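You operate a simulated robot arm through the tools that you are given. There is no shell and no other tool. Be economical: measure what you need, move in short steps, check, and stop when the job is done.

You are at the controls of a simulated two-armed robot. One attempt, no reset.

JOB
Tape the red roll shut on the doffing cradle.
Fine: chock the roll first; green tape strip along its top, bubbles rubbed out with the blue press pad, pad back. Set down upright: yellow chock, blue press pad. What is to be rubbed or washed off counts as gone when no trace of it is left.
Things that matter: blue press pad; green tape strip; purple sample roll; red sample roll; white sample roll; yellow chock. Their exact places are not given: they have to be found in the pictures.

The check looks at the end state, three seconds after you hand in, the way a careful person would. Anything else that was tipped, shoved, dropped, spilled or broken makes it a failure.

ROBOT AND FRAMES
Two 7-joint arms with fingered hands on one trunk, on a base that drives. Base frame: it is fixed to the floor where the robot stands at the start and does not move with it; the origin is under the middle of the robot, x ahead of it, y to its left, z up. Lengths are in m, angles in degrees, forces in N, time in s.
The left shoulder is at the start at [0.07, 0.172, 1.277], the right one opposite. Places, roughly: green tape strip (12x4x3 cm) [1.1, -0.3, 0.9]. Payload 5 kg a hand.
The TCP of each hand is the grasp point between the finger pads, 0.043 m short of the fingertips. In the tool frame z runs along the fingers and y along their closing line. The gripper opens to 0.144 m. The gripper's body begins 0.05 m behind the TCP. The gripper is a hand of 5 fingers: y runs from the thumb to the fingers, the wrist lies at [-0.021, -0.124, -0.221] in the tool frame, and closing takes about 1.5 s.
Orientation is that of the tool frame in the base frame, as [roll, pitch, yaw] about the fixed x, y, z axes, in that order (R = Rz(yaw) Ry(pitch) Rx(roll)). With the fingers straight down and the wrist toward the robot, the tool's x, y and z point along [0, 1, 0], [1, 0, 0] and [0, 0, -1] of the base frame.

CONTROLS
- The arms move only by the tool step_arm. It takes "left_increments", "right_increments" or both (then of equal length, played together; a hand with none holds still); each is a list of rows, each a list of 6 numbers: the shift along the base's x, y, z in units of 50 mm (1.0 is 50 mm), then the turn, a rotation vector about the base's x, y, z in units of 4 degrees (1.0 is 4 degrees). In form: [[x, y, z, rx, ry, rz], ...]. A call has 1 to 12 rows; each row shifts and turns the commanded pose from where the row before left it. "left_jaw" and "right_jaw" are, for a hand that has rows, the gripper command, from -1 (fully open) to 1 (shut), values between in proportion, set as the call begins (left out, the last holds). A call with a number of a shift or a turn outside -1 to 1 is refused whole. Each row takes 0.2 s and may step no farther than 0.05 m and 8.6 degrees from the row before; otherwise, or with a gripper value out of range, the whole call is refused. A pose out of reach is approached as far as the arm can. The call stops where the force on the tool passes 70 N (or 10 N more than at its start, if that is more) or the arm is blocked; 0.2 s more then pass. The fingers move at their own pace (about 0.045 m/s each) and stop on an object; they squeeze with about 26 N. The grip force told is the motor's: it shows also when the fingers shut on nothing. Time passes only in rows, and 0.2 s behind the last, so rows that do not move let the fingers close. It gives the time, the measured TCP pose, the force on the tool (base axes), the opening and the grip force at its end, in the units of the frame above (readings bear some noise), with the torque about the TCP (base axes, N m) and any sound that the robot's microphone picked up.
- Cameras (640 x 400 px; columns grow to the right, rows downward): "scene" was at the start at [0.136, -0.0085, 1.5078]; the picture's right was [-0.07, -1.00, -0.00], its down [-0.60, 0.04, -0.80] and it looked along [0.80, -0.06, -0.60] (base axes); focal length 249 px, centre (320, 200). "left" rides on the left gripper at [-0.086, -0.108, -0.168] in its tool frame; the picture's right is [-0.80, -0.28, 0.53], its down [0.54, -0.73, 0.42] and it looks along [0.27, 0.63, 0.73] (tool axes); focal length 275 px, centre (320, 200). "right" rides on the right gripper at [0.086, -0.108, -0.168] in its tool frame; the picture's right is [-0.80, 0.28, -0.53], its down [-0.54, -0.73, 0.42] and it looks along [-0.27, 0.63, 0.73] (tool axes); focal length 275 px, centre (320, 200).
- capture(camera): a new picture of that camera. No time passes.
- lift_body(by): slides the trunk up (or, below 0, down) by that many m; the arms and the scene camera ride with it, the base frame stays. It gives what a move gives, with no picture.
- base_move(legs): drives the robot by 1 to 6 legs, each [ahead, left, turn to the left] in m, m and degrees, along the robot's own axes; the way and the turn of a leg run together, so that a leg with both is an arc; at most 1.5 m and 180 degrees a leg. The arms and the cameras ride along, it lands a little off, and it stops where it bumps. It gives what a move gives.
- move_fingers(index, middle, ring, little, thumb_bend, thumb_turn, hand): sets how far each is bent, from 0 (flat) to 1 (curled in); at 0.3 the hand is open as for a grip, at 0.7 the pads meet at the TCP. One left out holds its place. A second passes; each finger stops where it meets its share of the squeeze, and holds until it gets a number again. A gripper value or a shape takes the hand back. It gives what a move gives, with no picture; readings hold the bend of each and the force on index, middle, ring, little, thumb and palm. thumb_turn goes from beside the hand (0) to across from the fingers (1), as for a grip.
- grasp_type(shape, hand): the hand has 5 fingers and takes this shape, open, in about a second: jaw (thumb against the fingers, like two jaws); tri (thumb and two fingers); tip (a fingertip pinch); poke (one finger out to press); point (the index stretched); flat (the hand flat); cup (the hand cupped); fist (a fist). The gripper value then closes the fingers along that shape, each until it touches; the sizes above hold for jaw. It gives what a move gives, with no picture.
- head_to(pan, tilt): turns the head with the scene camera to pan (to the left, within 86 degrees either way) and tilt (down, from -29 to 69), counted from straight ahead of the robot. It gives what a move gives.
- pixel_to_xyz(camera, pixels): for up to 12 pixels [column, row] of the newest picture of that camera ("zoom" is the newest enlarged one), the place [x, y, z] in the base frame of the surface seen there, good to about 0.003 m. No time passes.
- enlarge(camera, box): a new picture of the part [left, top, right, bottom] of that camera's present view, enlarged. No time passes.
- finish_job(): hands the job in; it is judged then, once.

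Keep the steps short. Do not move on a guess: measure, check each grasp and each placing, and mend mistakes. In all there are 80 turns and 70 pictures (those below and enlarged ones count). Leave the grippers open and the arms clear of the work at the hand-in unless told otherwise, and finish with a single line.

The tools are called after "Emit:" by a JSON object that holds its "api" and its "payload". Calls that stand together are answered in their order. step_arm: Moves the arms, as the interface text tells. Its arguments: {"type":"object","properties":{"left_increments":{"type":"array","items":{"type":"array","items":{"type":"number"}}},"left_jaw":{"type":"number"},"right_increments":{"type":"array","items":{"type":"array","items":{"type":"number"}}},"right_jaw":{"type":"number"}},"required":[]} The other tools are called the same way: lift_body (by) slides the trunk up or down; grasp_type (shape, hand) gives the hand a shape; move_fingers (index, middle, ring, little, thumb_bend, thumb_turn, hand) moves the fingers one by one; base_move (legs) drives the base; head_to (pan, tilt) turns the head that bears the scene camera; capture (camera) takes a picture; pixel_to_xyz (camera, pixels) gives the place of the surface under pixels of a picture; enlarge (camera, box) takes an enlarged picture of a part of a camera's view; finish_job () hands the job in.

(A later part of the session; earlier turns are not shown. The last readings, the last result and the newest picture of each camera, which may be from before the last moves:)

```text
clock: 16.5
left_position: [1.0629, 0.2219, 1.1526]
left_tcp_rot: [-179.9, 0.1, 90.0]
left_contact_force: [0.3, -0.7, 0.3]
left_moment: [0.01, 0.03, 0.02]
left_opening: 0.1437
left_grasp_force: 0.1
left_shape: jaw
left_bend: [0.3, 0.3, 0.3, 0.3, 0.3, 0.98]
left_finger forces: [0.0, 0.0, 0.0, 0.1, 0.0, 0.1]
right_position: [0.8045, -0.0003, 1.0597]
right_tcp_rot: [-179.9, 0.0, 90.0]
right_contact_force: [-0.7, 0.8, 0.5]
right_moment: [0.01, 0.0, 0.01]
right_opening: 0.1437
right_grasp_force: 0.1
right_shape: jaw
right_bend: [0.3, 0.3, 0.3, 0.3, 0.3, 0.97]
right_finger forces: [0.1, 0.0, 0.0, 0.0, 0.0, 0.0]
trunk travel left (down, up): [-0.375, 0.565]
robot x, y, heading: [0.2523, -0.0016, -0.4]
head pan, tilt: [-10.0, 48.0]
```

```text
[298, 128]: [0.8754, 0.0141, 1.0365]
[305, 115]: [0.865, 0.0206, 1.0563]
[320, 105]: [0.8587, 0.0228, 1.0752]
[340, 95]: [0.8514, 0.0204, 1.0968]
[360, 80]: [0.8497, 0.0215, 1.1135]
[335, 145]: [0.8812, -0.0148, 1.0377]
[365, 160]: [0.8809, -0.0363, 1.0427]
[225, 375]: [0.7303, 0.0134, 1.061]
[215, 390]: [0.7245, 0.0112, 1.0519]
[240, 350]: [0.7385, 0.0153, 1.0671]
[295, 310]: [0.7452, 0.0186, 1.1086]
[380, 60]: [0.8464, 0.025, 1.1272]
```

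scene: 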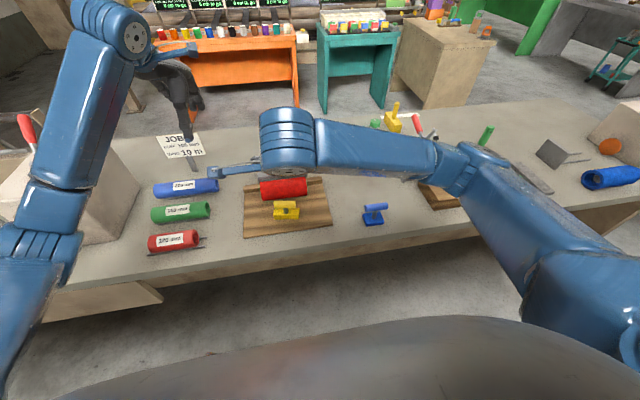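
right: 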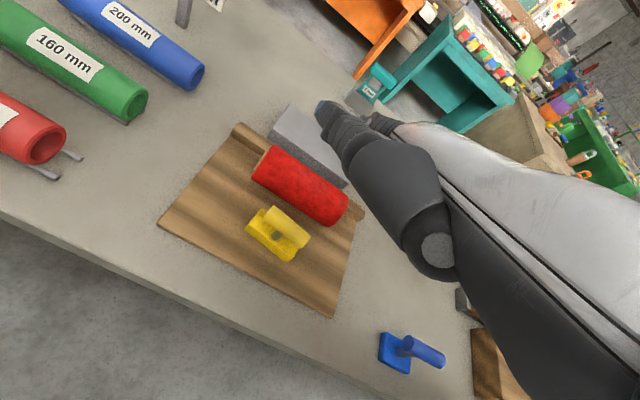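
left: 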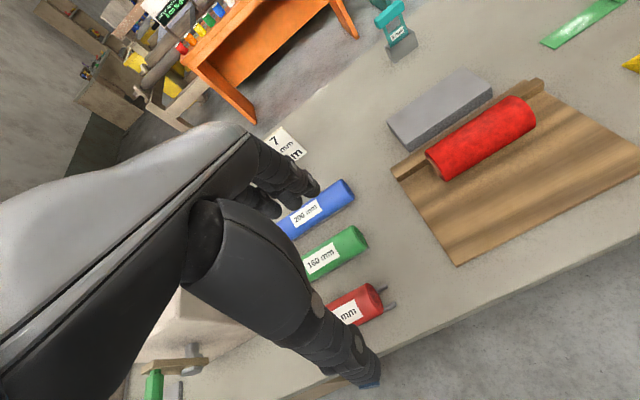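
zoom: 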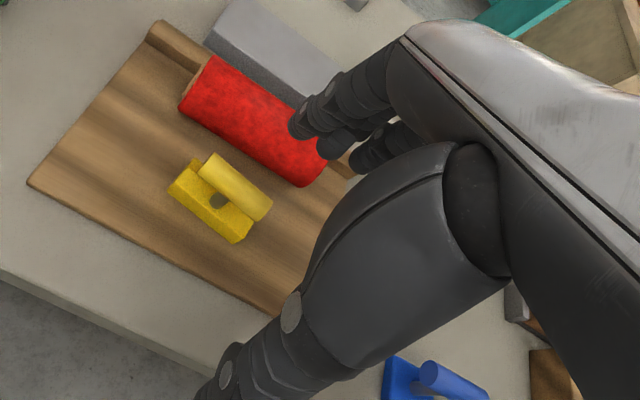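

Tips lean forward-down and are the foremost part (≈TCP+0.08 in x, 43 mm below it). The handle stays clear while the base is pushed. I go back to x≈0.765 and lower to z≈0.91.

Emit:
{"api": "step_arm", "payload": {"right_increments": [[-0.8, 0.25, 0, 0, 0, 0], [0, 0, -0.9, 0, 0, 0], [0, 0, -0.9, 0, 0, 0], [0, 0, -0.8, 0, 0, 0], [0, 0, -0.4, 0, 0, 0]]}}

Emit:
{"api": "capture", "payload": {"camera": "right"}}

Emit:
{"api": "pixel_to_xyz", "payload": {"camera": "right", "pixels": [[325, 190], [330, 200], [345, 205], [260, 225], [280, 240], [240, 200], [365, 220], [300, 265]]}}

```text
clock: 17.7
left_position: [1.0618, 0.2217, 1.1524]
left_tcp_rot: [180.0, 0.0, 89.9]
left_contact_force: [-0.5, -0.1, -0.5]
left_moment: [0.02, 0.02, 0.0]
left_opening: 0.144
left_grasp_force: 0.1
left_shape: jaw
left_bend: [0.3, 0.3, 0.3, 0.3, 0.3, 0.98]
left_finger forces: [0.0, 0.0, 0.0, 0.1, 0.0, 0.1]
right_position: [0.7648, 0.0124, 0.9111]
right_tcp_rot: [179.9, -0.1, 89.8]
right_contact_force: [-0.6, 0.0, -0.5]
right_moment: [0.01, -0.02, -0.01]
right_opening: 0.1439
right_grasp_force: 0.1
right_shape: jaw
right_bend: [0.3, 0.3, 0.3, 0.3, 0.3, 0.97]
right_finger forces: [0.0, 0.1, 0.1, 0.0, 0.0, 0.0]
trunk travel left (down, up): [-0.375, 0.565]
robot x, y, heading: [0.2523, 0.0009, 0.2]
head pan, tilt: [-10.0, 48.0]
```

```text
37 pictures are left
```

right: 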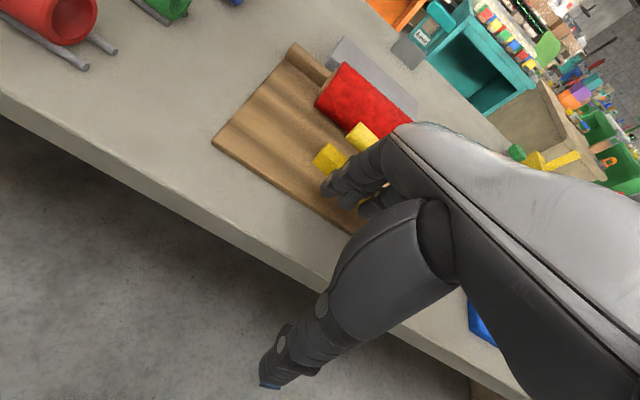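

```text
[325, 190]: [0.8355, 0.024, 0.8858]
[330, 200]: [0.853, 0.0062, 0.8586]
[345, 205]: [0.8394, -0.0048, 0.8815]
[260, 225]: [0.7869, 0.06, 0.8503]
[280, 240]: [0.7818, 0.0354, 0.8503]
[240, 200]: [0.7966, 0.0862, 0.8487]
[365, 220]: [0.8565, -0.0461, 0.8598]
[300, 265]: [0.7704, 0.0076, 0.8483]
```

The fingers are just in front of the chock. I push slowly +x by 55 mm, then check.

Emit:
{"api": "step_arm", "payload": {"right_increments": [[0.3, 0, 0, 0, 0, 0], [0.2, 0, 0, 0, 0, 0], [0.2, 0, 0, 0, 0, 0], [0.2, 0, 0, 0, 0, 0], [0.2, 0, 0, 0, 0, 0]]}}

Emit:
{"api": "enlarge", "payload": {"camera": "right", "box": [240, 40, 440, 240]}}

```text
clock: 18.9
left_position: [1.0623, 0.2215, 1.1533]
left_tcp_rot: [179.9, 0.0, 89.9]
left_contact_force: [0.1, 0.3, 0.3]
left_moment: [-0.02, 0.03, -0.03]
left_opening: 0.1437
left_grasp_force: 0.0
left_shape: jaw
left_bend: [0.3, 0.3, 0.3, 0.3, 0.3, 0.98]
left_finger forces: [0.0, 0.0, 0.0, 0.1, 0.0, 0.0]
right_position: [0.8222, 0.0116, 0.9103]
right_tcp_rot: [-180.0, 0.1, 89.8]
right_contact_force: [-0.1, 0.7, -0.5]
right_moment: [0.02, 0.0, -0.05]
right_opening: 0.1438
right_grasp_force: 0.0
right_shape: jaw
right_bend: [0.3, 0.3, 0.3, 0.3, 0.3, 0.97]
right_finger forces: [0.1, 0.7, 0.0, 0.1, 0.0, 0.0]
trunk travel left (down, up): [-0.375, 0.565]
robot x, y, heading: [0.2513, -0.002, -0.1]
head pan, tilt: [-10.0, 48.0]
```

```text
2.00 times, centred on (340, 140) of right
```

zoom: 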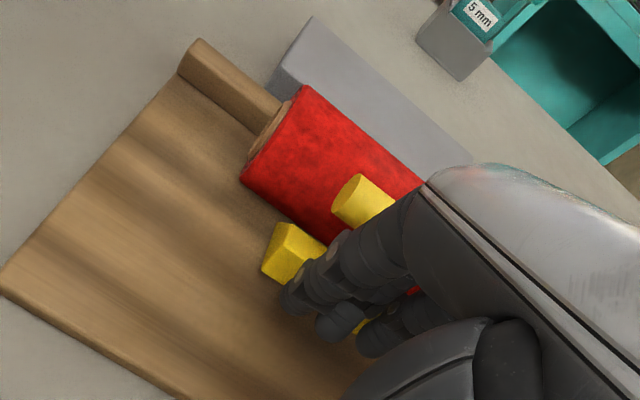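

The chock is sliding straight with almost no force. I continue in 4 mm rows until contact force shows.

Emit:
{"api": "step_arm", "payload": {"right_increments": [[0.08, 0, 0, 0, 0, 0], [0.08, 0, 0, 0, 0, 0], [0.06, 0, 0, 0, 0, 0]]}}

Emit:
{"api": "enlarge", "payload": {"camera": "right", "box": [240, 40, 400, 200]}}

```text
clock: 19.7
left_position: [1.0606, 0.223, 1.154]
left_tcp_rot: [179.9, 0.0, 89.8]
left_contact_force: [0.2, -0.3, 0.5]
left_moment: [0.0, -0.02, 0.0]
left_opening: 0.144
left_grasp_force: 0.0
left_shape: jaw
left_bend: [0.3, 0.3, 0.3, 0.3, 0.3, 0.98]
left_finger forces: [0.1, 0.1, 0.1, 0.0, 0.1, 0.0]
right_position: [0.8313, 0.0126, 0.9118]
right_tcp_rot: [-179.9, -0.1, 89.9]
right_contact_force: [-5.2, 1.5, 4.1]
right_moment: [-0.02, -0.39, 0.07]
right_opening: 0.1432
right_grasp_force: 0.0
right_shape: jaw
right_bend: [0.3, 0.31, 0.3, 0.3, 0.3, 0.97]
right_finger forces: [0.0, 5.9, 0.0, 0.0, 0.0, 0.0]
trunk travel left (down, up): [-0.375, 0.565]
robot x, y, heading: [0.2537, -0.0018, -0.1]
head pan, tilt: [-10.0, 48.0]
```

```text
2.50 times, centred on (320, 120) of right
```

zoom: 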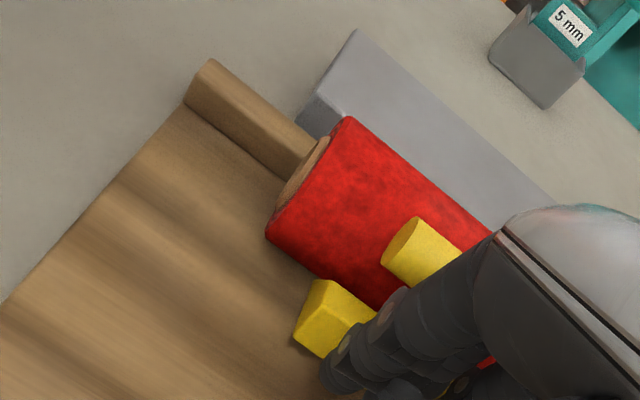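

Contact with 5 N, so the wedge is against the roll. I back off −x, rise, and swing the arm aside to inspect.

Emit:
{"api": "step_arm", "payload": {"right_increments": [[-0.3, 0, 0, 0, 0, 0], [-0.8, 0, 0, 0, 0, 0], [0, 0, 0.9, 0, 0, 0], [0, 0, 0.9, 0, 0, 0], [0, 0, 0.9, 0, 0, 0], [0, -0.95, 0, 0, 0, 0], [0, -0.95, 0, 0, 0, 0], [0, -0.95, 0, 0, 0, 0], [0, -0.95, 0, 0, 0, 0], [0, -0.95, 0, 0, 0, 0], [0, -0.95, 0, 0, 0, 0]]}}

Emit:
{"api": "enlarge", "payload": {"camera": "scene", "box": [240, 145, 340, 240]}}

Emit:
{"api": "pixel_to_xyz", "payload": {"camera": "zoom", "pixels": [[200, 180], [260, 170], [260, 90], [260, 100], [180, 100], [340, 100], [250, 240], [320, 240], [200, 245], [330, 230], [260, 200], [260, 215]]}}

```text
clock: 22.1
left_position: [1.061, 0.221, 1.1537]
left_tcp_rot: [179.9, -0.1, 89.9]
left_contact_force: [-1.1, 0.0, -0.3]
left_moment: [0.0, -0.08, 0.01]
left_opening: 0.1437
left_grasp_force: 0.0
left_shape: jaw
left_bend: [0.3, 0.3, 0.3, 0.3, 0.3, 0.98]
left_finger forces: [0.0, 0.0, 0.0, 0.0, 0.0, 0.0]
right_position: [0.7903, -0.2748, 1.0486]
right_tcp_rot: [-180.0, -0.1, 90.0]
right_contact_force: [-1.2, -0.4, 0.2]
right_moment: [0.0, -0.04, 0.01]
right_opening: 0.1439
right_grasp_force: 0.1
right_shape: jaw
right_bend: [0.3, 0.3, 0.3, 0.3, 0.3, 0.98]
right_finger forces: [0.0, 0.1, 0.0, 0.0, 0.1, 0.1]
right hand out of reach, approached as far as the arm can: row 9, 10
trunk travel left (down, up): [-0.375, 0.565]
robot x, y, heading: [0.2477, -0.0021, 0.1]
head pan, tilt: [-10.0, 48.0]
```

```text
4.21 times, centred on (290, 192) of scene
```

zoom: 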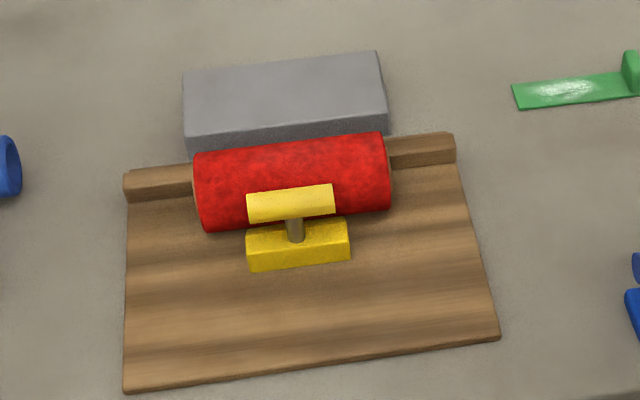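

```text
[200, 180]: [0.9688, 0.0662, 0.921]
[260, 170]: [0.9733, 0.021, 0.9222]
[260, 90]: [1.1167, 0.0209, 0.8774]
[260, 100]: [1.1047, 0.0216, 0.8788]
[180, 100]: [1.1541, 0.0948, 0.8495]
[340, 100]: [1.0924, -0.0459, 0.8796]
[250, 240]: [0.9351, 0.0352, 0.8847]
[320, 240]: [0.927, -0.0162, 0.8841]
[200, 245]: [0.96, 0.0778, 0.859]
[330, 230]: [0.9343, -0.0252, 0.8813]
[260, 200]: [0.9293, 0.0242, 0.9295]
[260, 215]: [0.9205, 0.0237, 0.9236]
```

The chock stands upright, centred against the roll, with its top at z≈0.884. Next the tape. I measure its tab and ends.

Emit:
{"api": "enlarge", "payload": {"camera": "scene", "box": [332, 145, 376, 178]}}

Emit:
{"api": "capture", "payload": {"camera": "right"}}

```text
12.12 times, centred on (354, 162) of scene
```

zoom: 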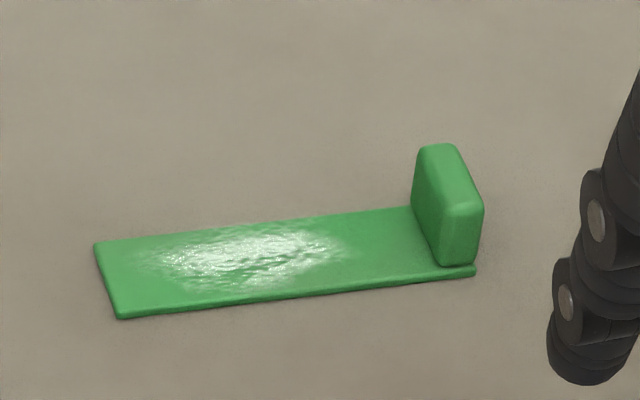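

```text
32 pictures are left
```

right: 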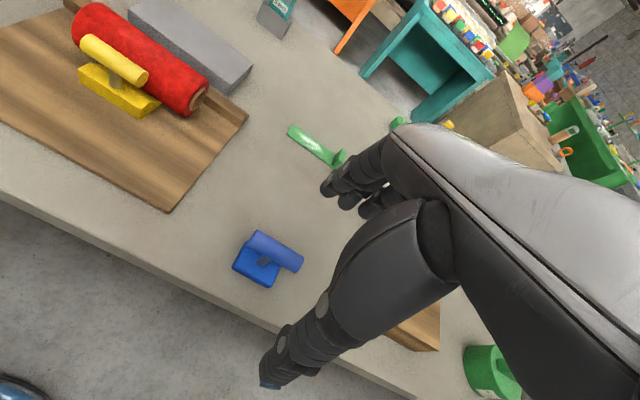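

Emit:
{"api": "pixel_to_xyz", "payload": {"camera": "zoom", "pixels": [[105, 255], [125, 300], [250, 230], [400, 220], [430, 250], [440, 155], [455, 185], [465, 225], [425, 180], [440, 230], [470, 272], [462, 200]]}}

```text
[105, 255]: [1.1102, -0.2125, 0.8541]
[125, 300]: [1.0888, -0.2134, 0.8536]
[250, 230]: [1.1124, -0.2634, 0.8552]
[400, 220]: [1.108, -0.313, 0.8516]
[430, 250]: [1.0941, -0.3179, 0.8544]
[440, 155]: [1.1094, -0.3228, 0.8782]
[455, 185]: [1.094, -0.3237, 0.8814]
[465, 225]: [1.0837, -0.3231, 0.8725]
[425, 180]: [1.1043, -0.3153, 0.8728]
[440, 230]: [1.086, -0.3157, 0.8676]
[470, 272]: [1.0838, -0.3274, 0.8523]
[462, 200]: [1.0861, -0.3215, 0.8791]
```

The tab is 12 mm thick in y (−0.315…−0.329), 32 mm deep in x (1.083…1.115), with its top at 0.881. The strip runs y −0.209…−0.329. I want to pinch the tab across y, so the strip cannot droop. That needs a 90° yaw and more reach, so I raise the left hand for clearance, drive 0.1 m ahead, and start turning the right hand.

Emit:
{"api": "step_arm", "payload": {"left_increments": [[-0.5, 0, 0.5, 0, 0, 0], [-0.5, 0, 0.5, 0, 0, 0], [-0.5, 0, 0.5, 0, 0, 0], [-0.5, 0, 0.5, 0, 0, 0]], "right_increments": [[0.3, -0.3, 0.6, 0, 0, 0], [0.3, -0.3, 0.6, 0, 0, 0], [0.3, -0.3, 0.6, 0, 0, 0], [0.3, -0.3, 0.6, 0, 0, 0]]}}

Emit:
{"api": "base_move", "payload": {"legs": [[0.1, 0, 0]]}}

Emit:
{"api": "step_arm", "payload": {"right_increments": [[0, 0, 0, 0, 0, 1], [0, 0, 0, 0, 0, 1], [0, 0, 0, 0, 0, 1], [0, 0, 0, 0, 0, 1], [0, 0, 0, 0, 0, 1], [0, 0, 0, 0, 0, 1], [0, 0, 0, 0, 0, 1], [0, 0, 0, 0, 0, 1], [0, 0, 0, 0, 0, 1], [0, 0, 0, 0, 0, 1], [0, 0, 0, 0, 0, 1], [0, 0, 0, 0, 0, 1]]}}

```text
clock: 23.1
left_position: [0.9613, 0.2211, 1.255]
left_tcp_rot: [-179.9, 0.1, 89.9]
left_contact_force: [-0.4, 0.4, -0.7]
left_moment: [0.03, -0.05, 0.02]
left_opening: 0.1438
left_grasp_force: 0.0
left_shape: jaw
left_bend: [0.3, 0.3, 0.3, 0.3, 0.3, 0.98]
left_finger forces: [0.0, 0.0, 0.0, 0.0, 0.1, 0.0]
right_position: [0.8508, -0.3319, 1.1689]
right_tcp_rot: [179.9, -0.1, 89.9]
right_contact_force: [-1.7, -0.8, 0.8]
right_moment: [0.03, -0.06, -0.02]
right_opening: 0.144
right_grasp_force: 0.2
right_shape: jaw
right_bend: [0.3, 0.3, 0.3, 0.3, 0.3, 0.98]
right_finger forces: [0.0, 0.0, 0.0, 0.1, 0.0, 0.1]
trunk travel left (down, up): [-0.375, 0.565]
robot x, y, heading: [0.2514, 0.0002, -0.0]
head pan, tilt: [-10.0, 48.0]
```

```text
clock: 24.2
left_position: [1.0619, 0.2236, 1.2546]
left_tcp_rot: [-179.9, 0.0, 89.9]
left_contact_force: [0.5, -0.5, -0.2]
left_moment: [-0.04, 0.08, 0.02]
left_opening: 0.1437
left_grasp_force: 0.2
left_shape: jaw
left_bend: [0.3, 0.3, 0.3, 0.3, 0.3, 0.98]
left_finger forces: [0.0, 0.0, 0.0, 0.0, 0.1, 0.1]
right_position: [0.9508, -0.3301, 1.1689]
right_tcp_rot: [-180.0, 0.0, 89.9]
right_contact_force: [-0.7, -0.6, -0.4]
right_moment: [0.02, 0.01, -0.02]
right_opening: 0.1443
right_grasp_force: 0.2
right_shape: jaw
right_bend: [0.3, 0.3, 0.3, 0.3, 0.3, 0.98]
right_finger forces: [0.1, 0.0, 0.0, 0.0, 0.0, 0.0]
trunk travel left (down, up): [-0.375, 0.565]
robot x, y, heading: [0.3506, -0.0002, -0.1]
head pan, tilt: [-10.0, 48.0]
```

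```text
clock: 26.8
left_position: [1.0618, 0.2227, 1.2545]
left_tcp_rot: [179.9, 0.1, 89.9]
left_contact_force: [-0.3, 0.3, -0.4]
left_moment: [0.01, -0.01, 0.03]
left_opening: 0.1434
left_grasp_force: 0.0
left_shape: jaw
left_bend: [0.3, 0.3, 0.3, 0.3, 0.3, 0.98]
left_finger forces: [0.1, 0.1, 0.0, 0.0, 0.0, 0.0]
right_position: [0.9517, -0.3313, 1.1679]
right_tcp_rot: [-180.0, 0.0, 138.1]
right_contact_force: [-0.6, 0.6, -1.1]
right_moment: [0.0, 0.01, 0.01]
right_opening: 0.1437
right_grasp_force: 0.1
right_shape: jaw
right_bend: [0.3, 0.3, 0.3, 0.3, 0.3, 0.98]
right_finger forces: [0.1, 0.0, 0.0, 0.0, 0.0, 0.1]
trunk travel left (down, up): [-0.375, 0.565]
robot x, y, heading: [0.3522, -0.0022, -0.1]
head pan, tilt: [-10.0, 48.0]
```

I finish the turn while moving above the tab, staying high, and then measure the tall tool stand near (425,150) for clearance.

Emit:
{"api": "step_arm", "payload": {"right_increments": [[0.27, 0, 0, 0, 0, 1], [0.27, 0, 0, 0, 0, 1], [0.27, 0, 0, 0, 0, 1], [0.27, 0, 0, 0, 0, 1], [0.27, 0, 0, 0, 0, 1], [0.27, 0, 0, 0, 0, 1], [0.27, 0, 0, 0, 0, 1], [0.27, 0, 0, 0, 0, 1], [0.27, 0, 0, 0, 0, 1], [0.27, 0, 0, 0, 0, 1], [0.27, 0.1, 0, 0, 0, 0.48]]}}

Emit:
{"api": "capture", "payload": {"camera": "scene"}}

Emit:
{"api": "capture", "payload": {"camera": "right"}}

```text
clock: 29.2
left_position: [1.0622, 0.2227, 1.254]
left_tcp_rot: [180.0, 0.0, 89.9]
left_contact_force: [0.1, -0.4, -0.6]
left_moment: [0.02, -0.02, 0.02]
left_opening: 0.1438
left_grasp_force: 0.1
left_shape: jaw
left_bend: [0.3, 0.3, 0.3, 0.3, 0.3, 0.98]
left_finger forces: [0.0, 0.0, 0.0, 0.1, 0.0, 0.0]
right_position: [1.1011, -0.3259, 1.1693]
right_tcp_rot: [180.0, 0.0, 180.0]
right_contact_force: [-0.3, 0.6, -0.7]
right_moment: [0.0, 0.0, 0.04]
right_opening: 0.1441
right_grasp_force: 0.0
right_shape: jaw
right_bend: [0.3, 0.3, 0.3, 0.3, 0.3, 0.98]
right_finger forces: [0.0, 0.0, 0.0, 0.0, 0.1, 0.1]
trunk travel left (down, up): [-0.375, 0.565]
robot x, y, heading: [0.3511, -0.0003, -0.0]
head pan, tilt: [-10.0, 48.0]
```

```text
31 pictures are left
```

scene: 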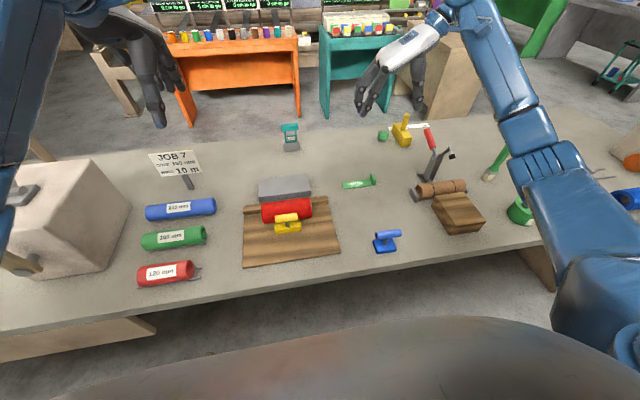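

```text
30 pictures are left
```

right: 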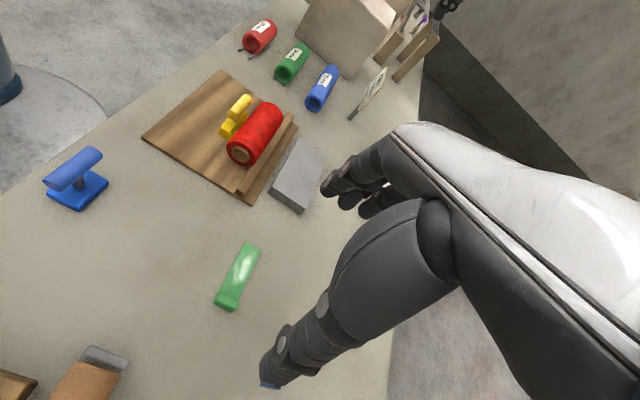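

Orientation reached (yaw 180). I measure the obstacles around the hand's right side: the stand with red handle (432,140), the yellow tool (403,130) and the green knob (383,135).

Emit:
{"api": "pixel_to_xyz", "payload": {"camera": "scene", "pixels": [[428, 130], [433, 145], [449, 155], [436, 172], [403, 120], [403, 135], [383, 135], [440, 187], [418, 195], [358, 184], [372, 180], [345, 186]]}}

```text
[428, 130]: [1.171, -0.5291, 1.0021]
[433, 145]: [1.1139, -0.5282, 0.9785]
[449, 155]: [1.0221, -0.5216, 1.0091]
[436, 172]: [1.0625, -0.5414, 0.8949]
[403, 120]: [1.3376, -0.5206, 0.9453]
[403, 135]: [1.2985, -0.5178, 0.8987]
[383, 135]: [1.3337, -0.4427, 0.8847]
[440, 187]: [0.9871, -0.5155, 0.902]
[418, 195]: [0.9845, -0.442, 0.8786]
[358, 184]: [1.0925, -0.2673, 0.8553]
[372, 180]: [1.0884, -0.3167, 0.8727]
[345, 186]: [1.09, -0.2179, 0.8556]
```

Stand top is z≈1.01 at y≤−0.515, and my wrist will stay at z>1.07, so it's clear. I narrow the opening to ~50 mm and descend to z≈0.95 first, centring on (1.099, −0.322).

Emit:
{"api": "step_arm", "payload": {"right_increments": [[-0.04, 0.06, -0.8, 0, 0, 0], [0, 0, -0.8, 0, 0, 0], [0, 0, -0.8, 0, 0, 0], [0, 0, -0.8, 0, 0, 0], [0, 0, -0.7, 0, 0, 0], [0, 0, -0.4, 0, 0, 0], [0, 0, 0, 0, 0, 0]], "right_jaw": 0.3}}

Emit:
{"api": "enlarge", "payload": {"camera": "right", "box": [160, 120, 420, 380]}}

Emit:
{"api": "enlarge", "payload": {"camera": "scene", "box": [325, 120, 425, 200]}}

```text
clock: 30.8
left_position: [1.0619, 0.2225, 1.2535]
left_tcp_rot: [-179.9, -0.1, 90.0]
left_contact_force: [-0.3, -0.1, -0.9]
left_moment: [0.02, -0.03, -0.01]
left_opening: 0.1439
left_grasp_force: 0.0
left_shape: jaw
left_bend: [0.3, 0.3, 0.3, 0.3, 0.3, 0.98]
left_finger forces: [0.0, 0.0, 0.0, 0.0, 0.1, 0.1]
right_position: [1.0949, -0.3229, 0.9533]
right_tcp_rot: [-180.0, -0.1, 179.9]
right_contact_force: [-0.4, -0.4, -0.4]
right_moment: [-0.03, 0.0, 0.01]
right_opening: 0.0507
right_grasp_force: 0.1
right_shape: jaw
right_bend: [0.74, 0.51, 0.49, 0.46, 0.73, 1.0]
right_finger forces: [0.0, 0.0, 0.0, 0.0, 0.0, 0.1]
trunk travel left (down, up): [-0.375, 0.565]
robot x, y, heading: [0.3523, 0.0015, 0.1]
head pan, tilt: [-10.0, 48.0]
```

```text
1.54 times, centred on (290, 250) of right
```

zoom: 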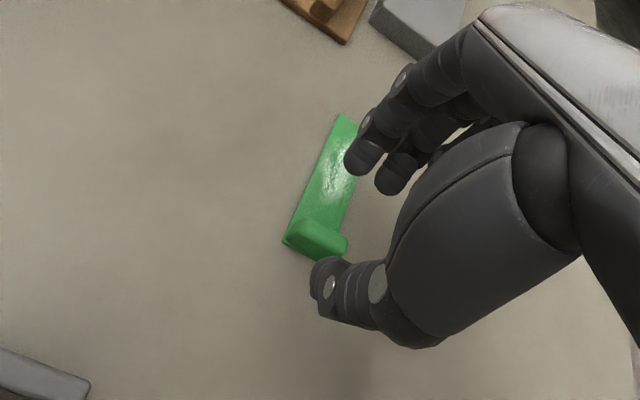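

```text
5.00 times, centred on (375, 160) of scene
```

zoom: 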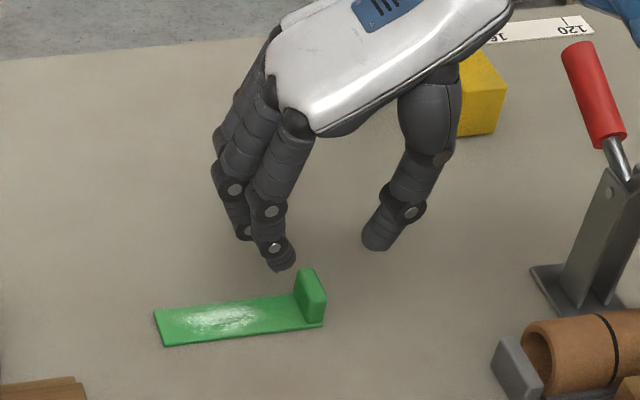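

The hand straddles the tab line. I descend to z≈0.912 and look again.

Emit:
{"api": "step_arm", "payload": {"right_increments": [[0.06, 0, -0.3, 0, 0, 0], [0, 0, -0.3, 0, 0, 0], [0, 0, -0.22, 0, 0, 0]]}}

Emit:
{"api": "enlarge", "payload": {"camera": "scene", "box": [335, 145, 405, 200]}}

Emit:
{"api": "enlarge", "payload": {"camera": "right", "box": [200, 140, 380, 320]}}

```text
clock: 31.6
left_position: [1.0604, 0.2228, 1.2546]
left_tcp_rot: [-179.9, -0.1, 90.0]
left_contact_force: [-0.2, 0.3, 0.0]
left_moment: [0.01, 0.01, -0.02]
left_opening: 0.1435
left_grasp_force: 0.0
left_shape: jaw
left_bend: [0.3, 0.3, 0.3, 0.3, 0.3, 0.98]
left_finger forces: [0.0, 0.1, 0.0, 0.0, 0.0, 0.1]
right_position: [1.1009, -0.3237, 0.9125]
right_tcp_rot: [-179.9, -0.1, 179.9]
right_contact_force: [-0.2, -0.1, -0.8]
right_moment: [0.02, 0.01, 0.01]
right_opening: 0.0509
right_grasp_force: 0.0
right_shape: jaw
right_bend: [0.74, 0.51, 0.49, 0.46, 0.73, 1.0]
right_finger forces: [0.0, 0.0, 0.1, 0.0, 0.0, 0.0]
trunk travel left (down, up): [-0.375, 0.565]
robot x, y, heading: [0.3557, 0.0017, 0.0]
head pan, tilt: [-10.0, 48.0]
```

```text
7.27 times, centred on (370, 172) of scene
```

zoom: 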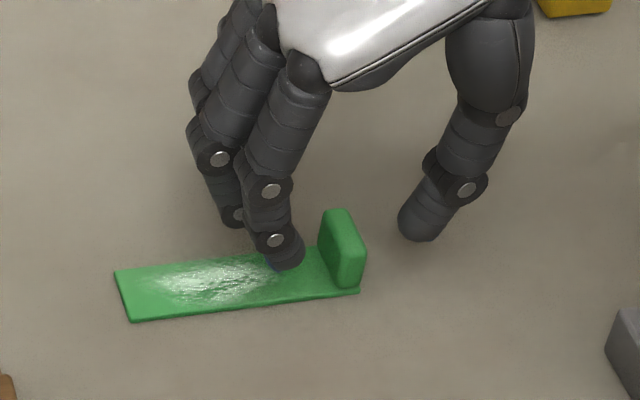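

```text
2.22 times, centred on (290, 230) of right
```

zoom: 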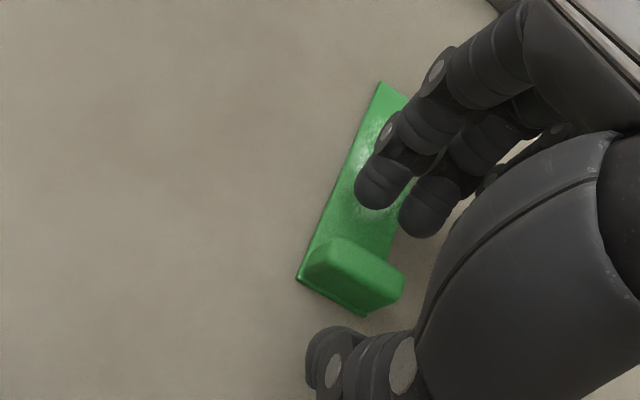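

Emit:
{"api": "pixel_to_xyz", "payload": {"camera": "right", "pixels": [[306, 193], [306, 197], [320, 200], [300, 240], [290, 243], [322, 232]]}}

Emit:
{"api": "pixel_to_xyz", "payload": {"camera": "scene", "pixels": [[374, 173], [375, 176], [382, 175], [380, 181], [390, 174], [393, 175]]}}

```text
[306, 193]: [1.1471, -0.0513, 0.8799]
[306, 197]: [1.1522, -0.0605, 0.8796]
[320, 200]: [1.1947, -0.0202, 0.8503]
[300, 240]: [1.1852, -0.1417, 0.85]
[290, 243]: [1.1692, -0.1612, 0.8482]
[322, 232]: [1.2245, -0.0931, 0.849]
```

```text
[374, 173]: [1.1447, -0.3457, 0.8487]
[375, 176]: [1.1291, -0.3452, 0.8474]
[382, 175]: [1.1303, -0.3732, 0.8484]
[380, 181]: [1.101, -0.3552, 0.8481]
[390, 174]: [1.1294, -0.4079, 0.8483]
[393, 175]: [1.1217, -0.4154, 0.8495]
```

Those referred to older captures; I query the newest zoom (right hand) and re-zoom the scene.

Emit:
{"api": "pixel_to_xyz", "payload": {"camera": "zoom", "pixels": [[375, 195], [385, 175], [420, 220], [430, 200], [320, 340], [325, 370], [320, 255], [390, 295]]}}

Emit:
{"api": "enlarge", "payload": {"camera": "scene", "box": [335, 145, 405, 200]}}

Emit:
{"api": "pixel_to_xyz", "payload": {"camera": "zoom", "pixels": [[288, 262], [280, 245], [300, 240], [418, 232], [410, 220], [440, 215], [345, 225], [350, 270]]}}

```text
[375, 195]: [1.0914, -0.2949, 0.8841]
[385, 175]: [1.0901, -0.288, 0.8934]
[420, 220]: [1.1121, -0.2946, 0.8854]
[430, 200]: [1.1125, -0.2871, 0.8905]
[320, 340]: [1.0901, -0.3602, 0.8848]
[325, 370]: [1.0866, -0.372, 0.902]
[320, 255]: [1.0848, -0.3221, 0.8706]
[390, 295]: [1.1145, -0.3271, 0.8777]
```

```text
7.27 times, centred on (370, 172) of scene
```

zoom: 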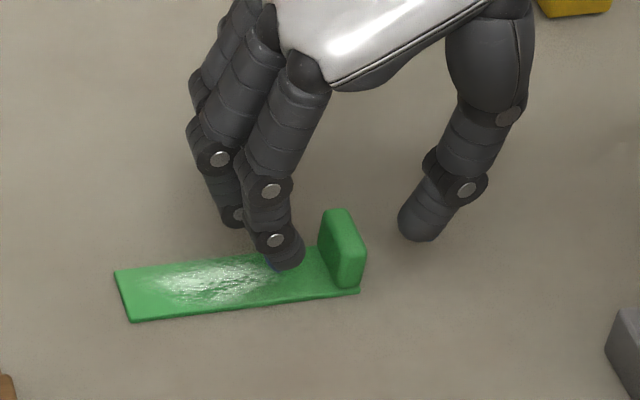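

```text
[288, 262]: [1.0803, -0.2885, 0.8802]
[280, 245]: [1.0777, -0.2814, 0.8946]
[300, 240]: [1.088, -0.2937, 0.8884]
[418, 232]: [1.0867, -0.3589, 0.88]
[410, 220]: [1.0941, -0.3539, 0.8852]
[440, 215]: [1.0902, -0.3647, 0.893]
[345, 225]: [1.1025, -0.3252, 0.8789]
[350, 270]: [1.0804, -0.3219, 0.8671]
```

Tip bottoms are ≈0.874 and the pinch is centred on the tab. I lower 11 mm (tips ≈0.863) and close.

Emit:
{"api": "step_arm", "payload": {"right_increments": [[-0.02, 0.03, -0.12, 0, 0, 0], [0, 0, -0.1, 0, 0, 0], [0, 0, 0, 0, 0, 0]]}}

Emit:
{"api": "step_arm", "payload": {"right_increments": [[0, 0, 0, 0, 0, 0], [0, 0, 0, 0, 0, 0], [0, 0, 0, 0, 0, 0], [0, 0, 0, 0, 0, 0], [0, 0, 0, 0, 0, 0], [0, 0, 0, 0, 0, 0], [0, 0, 0, 0, 0, 0]], "right_jaw": 1}}

Emit:
{"api": "enlarge", "payload": {"camera": "scene", "box": [335, 145, 405, 200]}}

```text
clock: 32.4
left_position: [1.0626, 0.223, 1.2531]
left_tcp_rot: [-179.9, 0.0, 90.1]
left_contact_force: [0.2, -0.2, 0.1]
left_moment: [-0.01, 0.02, 0.0]
left_opening: 0.1436
left_grasp_force: 0.2
left_shape: jaw
left_bend: [0.3, 0.3, 0.3, 0.3, 0.3, 0.98]
left_finger forces: [0.0, 0.0, 0.0, 0.0, 0.1, 0.1]
right_position: [1.0991, -0.3205, 0.9011]
right_tcp_rot: [-180.0, 0.0, 179.8]
right_contact_force: [0.8, 0.3, -0.4]
right_moment: [0.02, -0.03, -0.01]
right_opening: 0.0507
right_grasp_force: 0.1
right_shape: jaw
right_bend: [0.74, 0.51, 0.49, 0.46, 0.73, 1.0]
right_finger forces: [0.0, 0.1, 0.0, 0.0, 0.0, 0.1]
trunk travel left (down, up): [-0.375, 0.565]
robot x, y, heading: [0.3525, -0.0003, 0.1]
head pan, tilt: [-10.0, 48.0]
```

```text
clock: 34.0
left_position: [1.0622, 0.2226, 1.254]
left_tcp_rot: [-179.9, 0.0, 90.0]
left_contact_force: [-0.1, -0.6, -0.4]
left_moment: [-0.03, 0.0, 0.0]
left_opening: 0.1435
left_grasp_force: 0.0
left_shape: jaw
left_bend: [0.3, 0.3, 0.3, 0.3, 0.3, 0.98]
left_finger forces: [0.1, 0.1, 0.1, 0.1, 0.0, 0.0]
right_position: [1.1005, -0.3216, 0.9009]
right_tcp_rot: [180.0, 0.0, 179.8]
right_contact_force: [0.0, 0.8, 1.2]
right_moment: [0.07, -0.01, 0.02]
right_opening: 0.0092
right_grasp_force: 25.5
right_shape: jaw
right_bend: [0.71, 0.66, 0.7, 0.7, 0.73, 1.0]
right_finger forces: [14.0, 7.6, 0.0, 0.1, 21.6, 0.0]
trunk travel left (down, up): [-0.375, 0.565]
robot x, y, heading: [0.3519, 0.0005, -0.1]
head pan, tilt: [-10.0, 48.0]
```

```text
7.27 times, centred on (370, 172) of scene
```

zoom: 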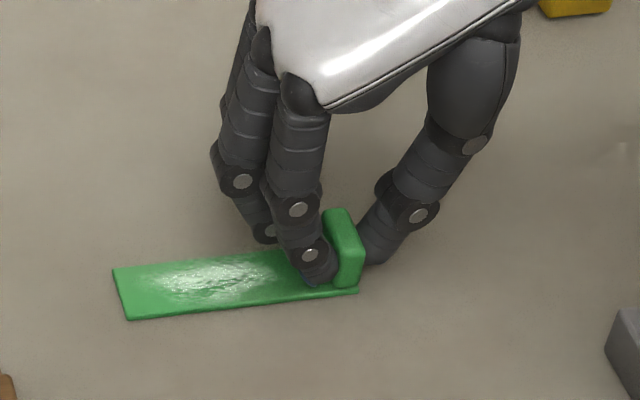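

The tab is pinched between the thumb and the index and middle fingers. I lift 40 mm as a test.

Emit:
{"api": "step_arm", "payload": {"right_increments": [[0, 0, 0.15, 0, 0, 0], [0, 0, 0.3, 0, 0, 0], [0, 0, 0.4, 0, 0, 0], [0, 0, 0, 0, 0, 0]]}}

Emit:
{"api": "enlarge", "payload": {"camera": "scene", "box": [335, 125, 405, 180]}}

Emit:
{"api": "pixel_to_xyz", "payload": {"camera": "zoom", "pixels": [[100, 330], [110, 360], [180, 330], [250, 320], [80, 330], [300, 340], [345, 330], [340, 270]]}}

```text
clock: 35.0
left_position: [1.0623, 0.2225, 1.2546]
left_tcp_rot: [-179.9, -0.1, 90.0]
left_contact_force: [0.4, -0.1, 0.6]
left_moment: [0.02, 0.01, 0.0]
left_opening: 0.1438
left_grasp_force: 0.0
left_shape: jaw
left_bend: [0.3, 0.3, 0.3, 0.3, 0.3, 0.98]
left_finger forces: [0.1, 0.1, 0.1, 0.1, 0.1, 0.1]
right_position: [1.1006, -0.322, 0.945]
right_tcp_rot: [180.0, 0.0, 179.9]
right_contact_force: [-0.4, 0.6, -0.1]
right_moment: [-0.01, 0.02, 0.01]
right_opening: 0.0092
right_grasp_force: 25.8
right_shape: jaw
right_bend: [0.71, 0.66, 0.7, 0.7, 0.73, 1.0]
right_finger forces: [14.4, 7.9, 0.1, 0.1, 22.3, 0.0]
trunk travel left (down, up): [-0.375, 0.565]
robot x, y, heading: [0.3509, -0.0031, 0.2]
head pan, tilt: [-10.0, 48.0]
```

```text
7.27 times, centred on (370, 152) of scene
```

zoom: 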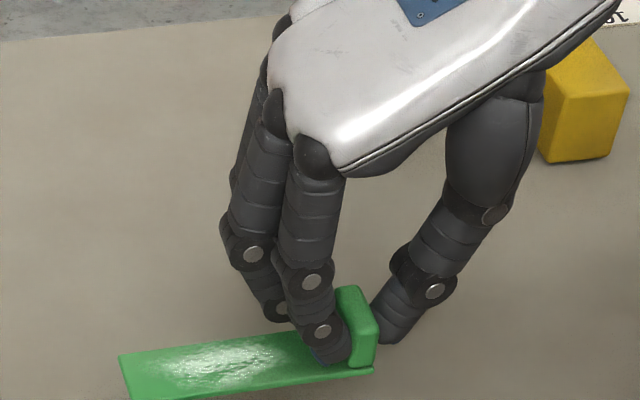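

```text
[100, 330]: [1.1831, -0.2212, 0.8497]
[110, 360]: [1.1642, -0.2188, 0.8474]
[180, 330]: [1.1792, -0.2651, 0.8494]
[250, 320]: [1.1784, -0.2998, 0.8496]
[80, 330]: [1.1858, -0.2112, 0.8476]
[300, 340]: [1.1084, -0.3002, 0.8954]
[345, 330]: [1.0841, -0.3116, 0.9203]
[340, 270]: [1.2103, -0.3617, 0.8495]
```

The strip is held level (TCP is 52 mm above the strip bottom, and the strip centre is +52 mm in y). The target is the roll axis at x≈0.982 with its top at ≈0.925. I carry it over at z≈1.01.

Emit:
{"api": "step_arm", "payload": {"right_increments": [[0, 0, 0.7, 0, 0, 0], [0, 0, 0.6, 0, 0, 0], [-0.336, 0.767, 0, 0, 0, 0], [-0.336, 0.767, 0, 0, 0, 0], [-0.336, 0.767, 0, 0, 0, 0], [-0.336, 0.767, 0, 0, 0, 0], [-0.336, 0.767, 0, 0, 0, 0], [-0.336, 0.767, 0, 0, 0, 0], [-0.336, 0.767, 0, 0, 0, 0], [0, 0, 0, 0, 0, 0]]}}

Emit:
{"api": "enlarge", "payload": {"camera": "scene", "box": [230, 120, 350, 270]}}

Emit:
{"api": "pixel_to_xyz", "payload": {"camera": "zoom", "pixels": [[200, 170], [210, 190], [240, 180], [270, 180], [215, 240], [230, 235], [330, 215], [205, 178], [210, 215], [300, 225]]}}

```text
clock: 37.2
left_position: [1.0619, 0.2223, 1.2548]
left_tcp_rot: [-180.0, -0.1, 90.0]
left_contact_force: [0.0, -0.2, 0.2]
left_moment: [0.02, -0.02, 0.0]
left_opening: 0.1438
left_grasp_force: 0.1
left_shape: jaw
left_bend: [0.3, 0.3, 0.3, 0.3, 0.3, 0.98]
left_finger forces: [0.1, 0.0, 0.0, 0.1, 0.1, 0.0]
right_position: [0.9845, -0.0548, 1.0077]
right_tcp_rot: [179.9, 0.0, 179.9]
right_contact_force: [-0.2, 0.3, 0.5]
right_moment: [0.03, 0.02, 0.0]
right_opening: 0.0091
right_grasp_force: 26.0
right_shape: jaw
right_bend: [0.71, 0.66, 0.7, 0.7, 0.73, 1.0]
right_finger forces: [14.5, 8.0, 0.0, 0.0, 22.4, 0.0]
trunk travel left (down, up): [-0.375, 0.565]
robot x, y, heading: [0.3512, 0.0038, 0.1]
head pan, tilt: [-10.0, 48.0]
```

```text
2.67 times, centred on (290, 195) of scene
```

zoom: 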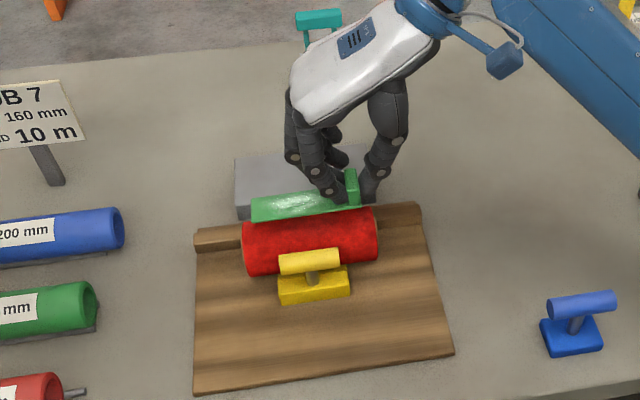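

```text
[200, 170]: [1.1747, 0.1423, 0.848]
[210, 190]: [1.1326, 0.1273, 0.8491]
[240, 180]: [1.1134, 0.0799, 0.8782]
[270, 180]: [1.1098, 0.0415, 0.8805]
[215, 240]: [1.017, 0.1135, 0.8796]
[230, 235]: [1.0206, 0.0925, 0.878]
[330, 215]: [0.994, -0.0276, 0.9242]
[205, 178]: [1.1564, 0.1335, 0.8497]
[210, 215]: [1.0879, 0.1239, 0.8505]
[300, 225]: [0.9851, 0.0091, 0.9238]
```

Over the roll. I check the strip's own coordinates and the roll ends before lowering.

Emit:
{"api": "enlarge", "payload": {"camera": "scene", "box": [315, 180, 385, 235]}}

Emit:
{"api": "enlarge", "payload": {"camera": "scene", "box": [312, 178, 382, 232]}}

```text
7.27 times, centred on (350, 208) of scene
```

zoom: 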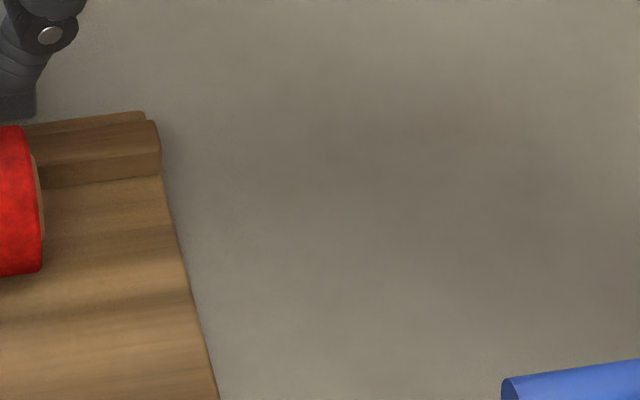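

```text
7.41 times, centred on (347, 205) of scene
```

zoom: 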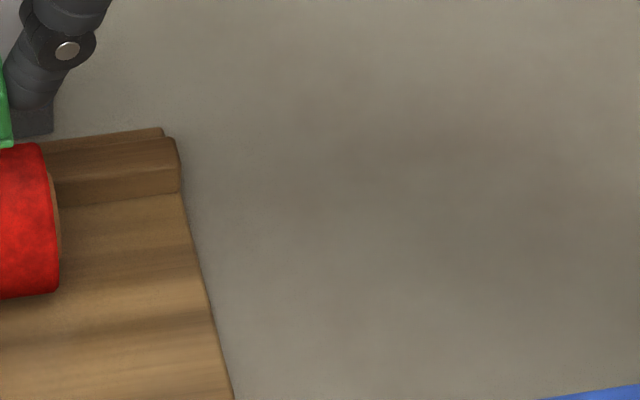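

My boxes missed; the strip is at columns ≈264–312.

Emit:
{"api": "enlarge", "payload": {"camera": "scene", "box": [256, 180, 320, 225]}}

Emit:
{"api": "pixel_to_xyz", "payload": {"camera": "zoom", "pixels": [[70, 150], [70, 180], [65, 165], [200, 165], [300, 160], [90, 240], [50, 240], [45, 270], [430, 230], [445, 230], [250, 200], [250, 120]]}}

```text
8.89 times, centred on (288, 202) of scene
```

zoom: 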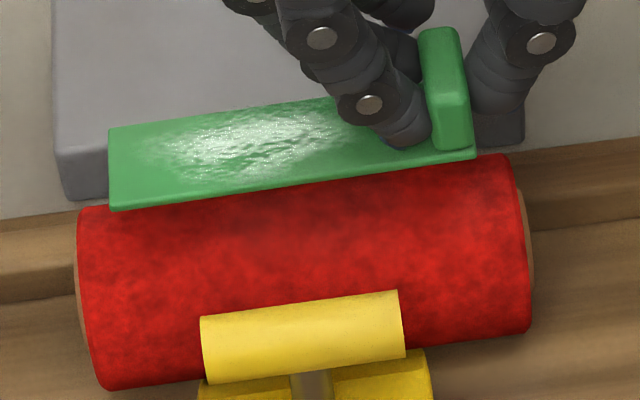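

```text
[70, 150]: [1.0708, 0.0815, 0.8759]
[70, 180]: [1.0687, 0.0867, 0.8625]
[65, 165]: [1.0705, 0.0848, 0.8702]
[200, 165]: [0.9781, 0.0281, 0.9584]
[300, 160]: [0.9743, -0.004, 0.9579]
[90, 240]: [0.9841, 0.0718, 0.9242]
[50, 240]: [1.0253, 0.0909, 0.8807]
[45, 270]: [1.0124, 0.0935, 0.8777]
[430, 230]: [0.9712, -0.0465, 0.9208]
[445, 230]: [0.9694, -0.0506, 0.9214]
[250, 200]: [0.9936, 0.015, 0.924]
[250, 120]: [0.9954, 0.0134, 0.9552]
```

Strip is centred (x≈0.984, y≈−0.002), about 30 mm above the roll top. I lower in small rows.

Emit:
{"api": "step_arm", "payload": {"right_increments": [[-0.03, 0, -0.2, 0, 0, 0], [0, 0, -0.2, 0, 0, 0], [0, 0, -0.1, 0, 0, 0], [0, 0, -0.04, 0, 0, 0]]}}

Emit:
{"api": "step_arm", "payload": {"right_increments": [[0, 0, -0.06, 0, 0, 0], [0, 0, 0, 0, 0, 0]]}}

```text
clock: 38.2
left_position: [1.0619, 0.2229, 1.2534]
left_tcp_rot: [180.0, 0.1, 90.1]
left_contact_force: [-0.2, 0.3, 1.2]
left_moment: [-0.02, 0.03, -0.04]
left_opening: 0.1437
left_grasp_force: 0.0
left_shape: jaw
left_bend: [0.3, 0.3, 0.3, 0.3, 0.3, 0.98]
left_finger forces: [0.0, 0.0, 0.0, 0.0, 0.1, 0.0]
right_position: [0.9826, -0.0538, 0.9812]
right_tcp_rot: [-180.0, 0.1, 179.9]
right_contact_force: [-0.9, 0.0, -0.5]
right_moment: [-0.01, 0.01, -0.01]
right_opening: 0.0096
right_grasp_force: 26.6
right_shape: jaw
right_bend: [0.71, 0.66, 0.7, 0.7, 0.73, 1.0]
right_finger forces: [14.3, 8.0, 0.0, 0.1, 22.4, 0.1]
trunk travel left (down, up): [-0.375, 0.565]
robot x, y, heading: [0.3509, 0.0014, -0.0]
head pan, tilt: [-10.0, 48.0]
```

```text
clock: 38.8
left_position: [1.0618, 0.2223, 1.2546]
left_tcp_rot: [-180.0, 0.0, 90.0]
left_contact_force: [-0.5, -0.3, 1.1]
left_moment: [-0.02, -0.03, -0.01]
left_opening: 0.1437
left_grasp_force: 0.1
left_shape: jaw
left_bend: [0.3, 0.3, 0.3, 0.3, 0.3, 0.98]
left_finger forces: [0.1, 0.0, 0.0, 0.0, 0.0, 0.0]
right_position: [0.9799, -0.0521, 0.9794]
right_tcp_rot: [180.0, 0.0, 179.9]
right_contact_force: [0.0, -1.3, 6.8]
right_moment: [-0.04, 0.04, -0.01]
right_opening: 0.0095
right_grasp_force: 26.0
right_shape: jaw
right_bend: [0.71, 0.66, 0.7, 0.7, 0.73, 1.0]
right_finger forces: [14.5, 8.0, 0.0, 0.0, 24.3, 0.0]
trunk travel left (down, up): [-0.375, 0.565]
robot x, y, heading: [0.3514, -0.0018, -0.2]
head pan, tilt: [-10.0, 48.0]
```

Touched at 6.8 N. I look before releasing.

Emit:
{"api": "enlarge", "payload": {"camera": "scene", "box": [256, 180, 320, 225]}}

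Emit:
{"api": "pixel_to_xyz", "payload": {"camera": "zoom", "pixels": [[110, 190], [110, 230], [130, 160], [250, 150], [250, 190], [250, 220], [350, 210], [460, 200], [300, 140], [450, 110], [150, 230], [95, 200]]}}

```text
8.89 times, centred on (288, 202) of scene
```

zoom: 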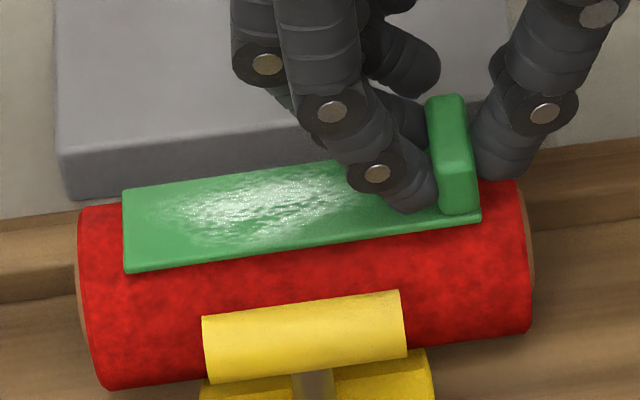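

```text
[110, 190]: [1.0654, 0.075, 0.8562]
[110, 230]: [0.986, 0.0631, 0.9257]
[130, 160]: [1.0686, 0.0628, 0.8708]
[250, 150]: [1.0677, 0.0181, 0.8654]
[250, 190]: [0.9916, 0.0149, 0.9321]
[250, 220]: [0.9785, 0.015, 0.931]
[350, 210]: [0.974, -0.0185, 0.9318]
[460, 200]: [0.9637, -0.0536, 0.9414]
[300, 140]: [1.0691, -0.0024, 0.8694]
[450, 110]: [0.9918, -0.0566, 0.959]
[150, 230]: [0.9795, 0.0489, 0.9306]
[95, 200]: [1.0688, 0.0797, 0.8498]
```

The strip lies flat along the top, parallel and centred. I release to ~50 mm opening and rise.

Emit:
{"api": "step_arm", "payload": {"right_increments": [[0, 0, 0, 0, 0, 0], [0, 0, 0, 0, 0, 0], [0, 0, 0, 0, 0, 0], [0, 0, 0, 0, 0, 0], [0, 0, 0.1, 0, 0, 0], [0, 0, 0.4, 0, 0, 0], [0, 0, 0.8, 0, 0, 0], [0, 0, 0.9, 0, 0, 0], [0, 0, 0.9, 0, 0, 0], [0, -0.8, 0, 0, 0, 0], [0, -0.8, 0, 0, 0, 0], [0, -0.8, 0, 0, 0, 0]], "right_jaw": 0.3}}

Emit:
{"api": "enlarge", "payload": {"camera": "scene", "box": [256, 180, 320, 225]}}

Emit:
{"api": "pixel_to_xyz", "payload": {"camera": "zoom", "pixels": [[120, 200], [120, 260], [150, 200], [250, 180], [250, 250], [400, 170], [400, 220], [470, 200], [450, 105], [300, 210], [440, 150], [250, 200]]}}

```text
clock: 41.4
left_position: [1.0622, 0.2223, 1.2544]
left_tcp_rot: [-179.9, 0.0, 90.0]
left_contact_force: [0.4, 1.0, 0.5]
left_moment: [0.04, -0.02, 0.0]
left_opening: 0.1438
left_grasp_force: 0.1
left_shape: jaw
left_bend: [0.3, 0.3, 0.3, 0.3, 0.3, 0.98]
left_finger forces: [0.0, 0.0, 0.0, 0.1, 0.0, 0.1]
right_position: [0.9795, -0.1733, 1.1323]
right_tcp_rot: [179.9, 0.0, -180.0]
right_contact_force: [-0.9, 1.3, 0.8]
right_moment: [0.01, -0.03, -0.02]
right_opening: 0.0503
right_grasp_force: 0.2
right_shape: jaw
right_bend: [0.74, 0.51, 0.49, 0.46, 0.73, 1.0]
right_finger forces: [0.1, 0.0, 0.0, 0.0, 0.1, 0.0]
trunk travel left (down, up): [-0.375, 0.565]
robot x, y, heading: [0.3532, -0.001, 0.2]
head pan, tilt: [-10.0, 48.0]
```

```text
8.89 times, centred on (288, 202) of scene
```

zoom: 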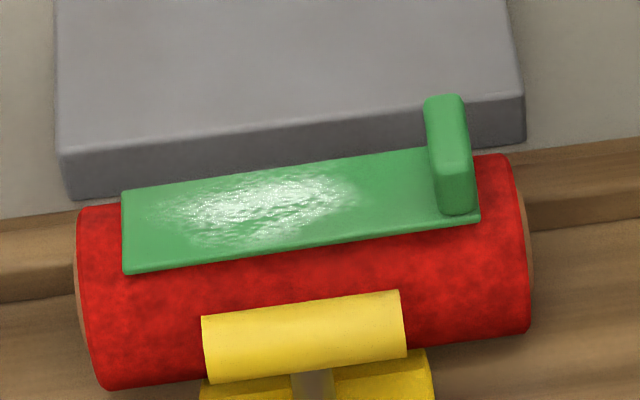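

```text
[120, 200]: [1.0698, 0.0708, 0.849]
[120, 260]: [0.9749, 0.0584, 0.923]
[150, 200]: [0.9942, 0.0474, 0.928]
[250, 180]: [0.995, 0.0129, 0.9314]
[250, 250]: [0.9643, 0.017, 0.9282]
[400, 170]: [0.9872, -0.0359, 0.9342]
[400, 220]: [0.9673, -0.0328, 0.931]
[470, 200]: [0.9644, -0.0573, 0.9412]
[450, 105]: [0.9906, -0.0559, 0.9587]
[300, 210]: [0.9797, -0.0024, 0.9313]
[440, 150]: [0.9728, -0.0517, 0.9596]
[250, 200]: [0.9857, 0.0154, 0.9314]
```

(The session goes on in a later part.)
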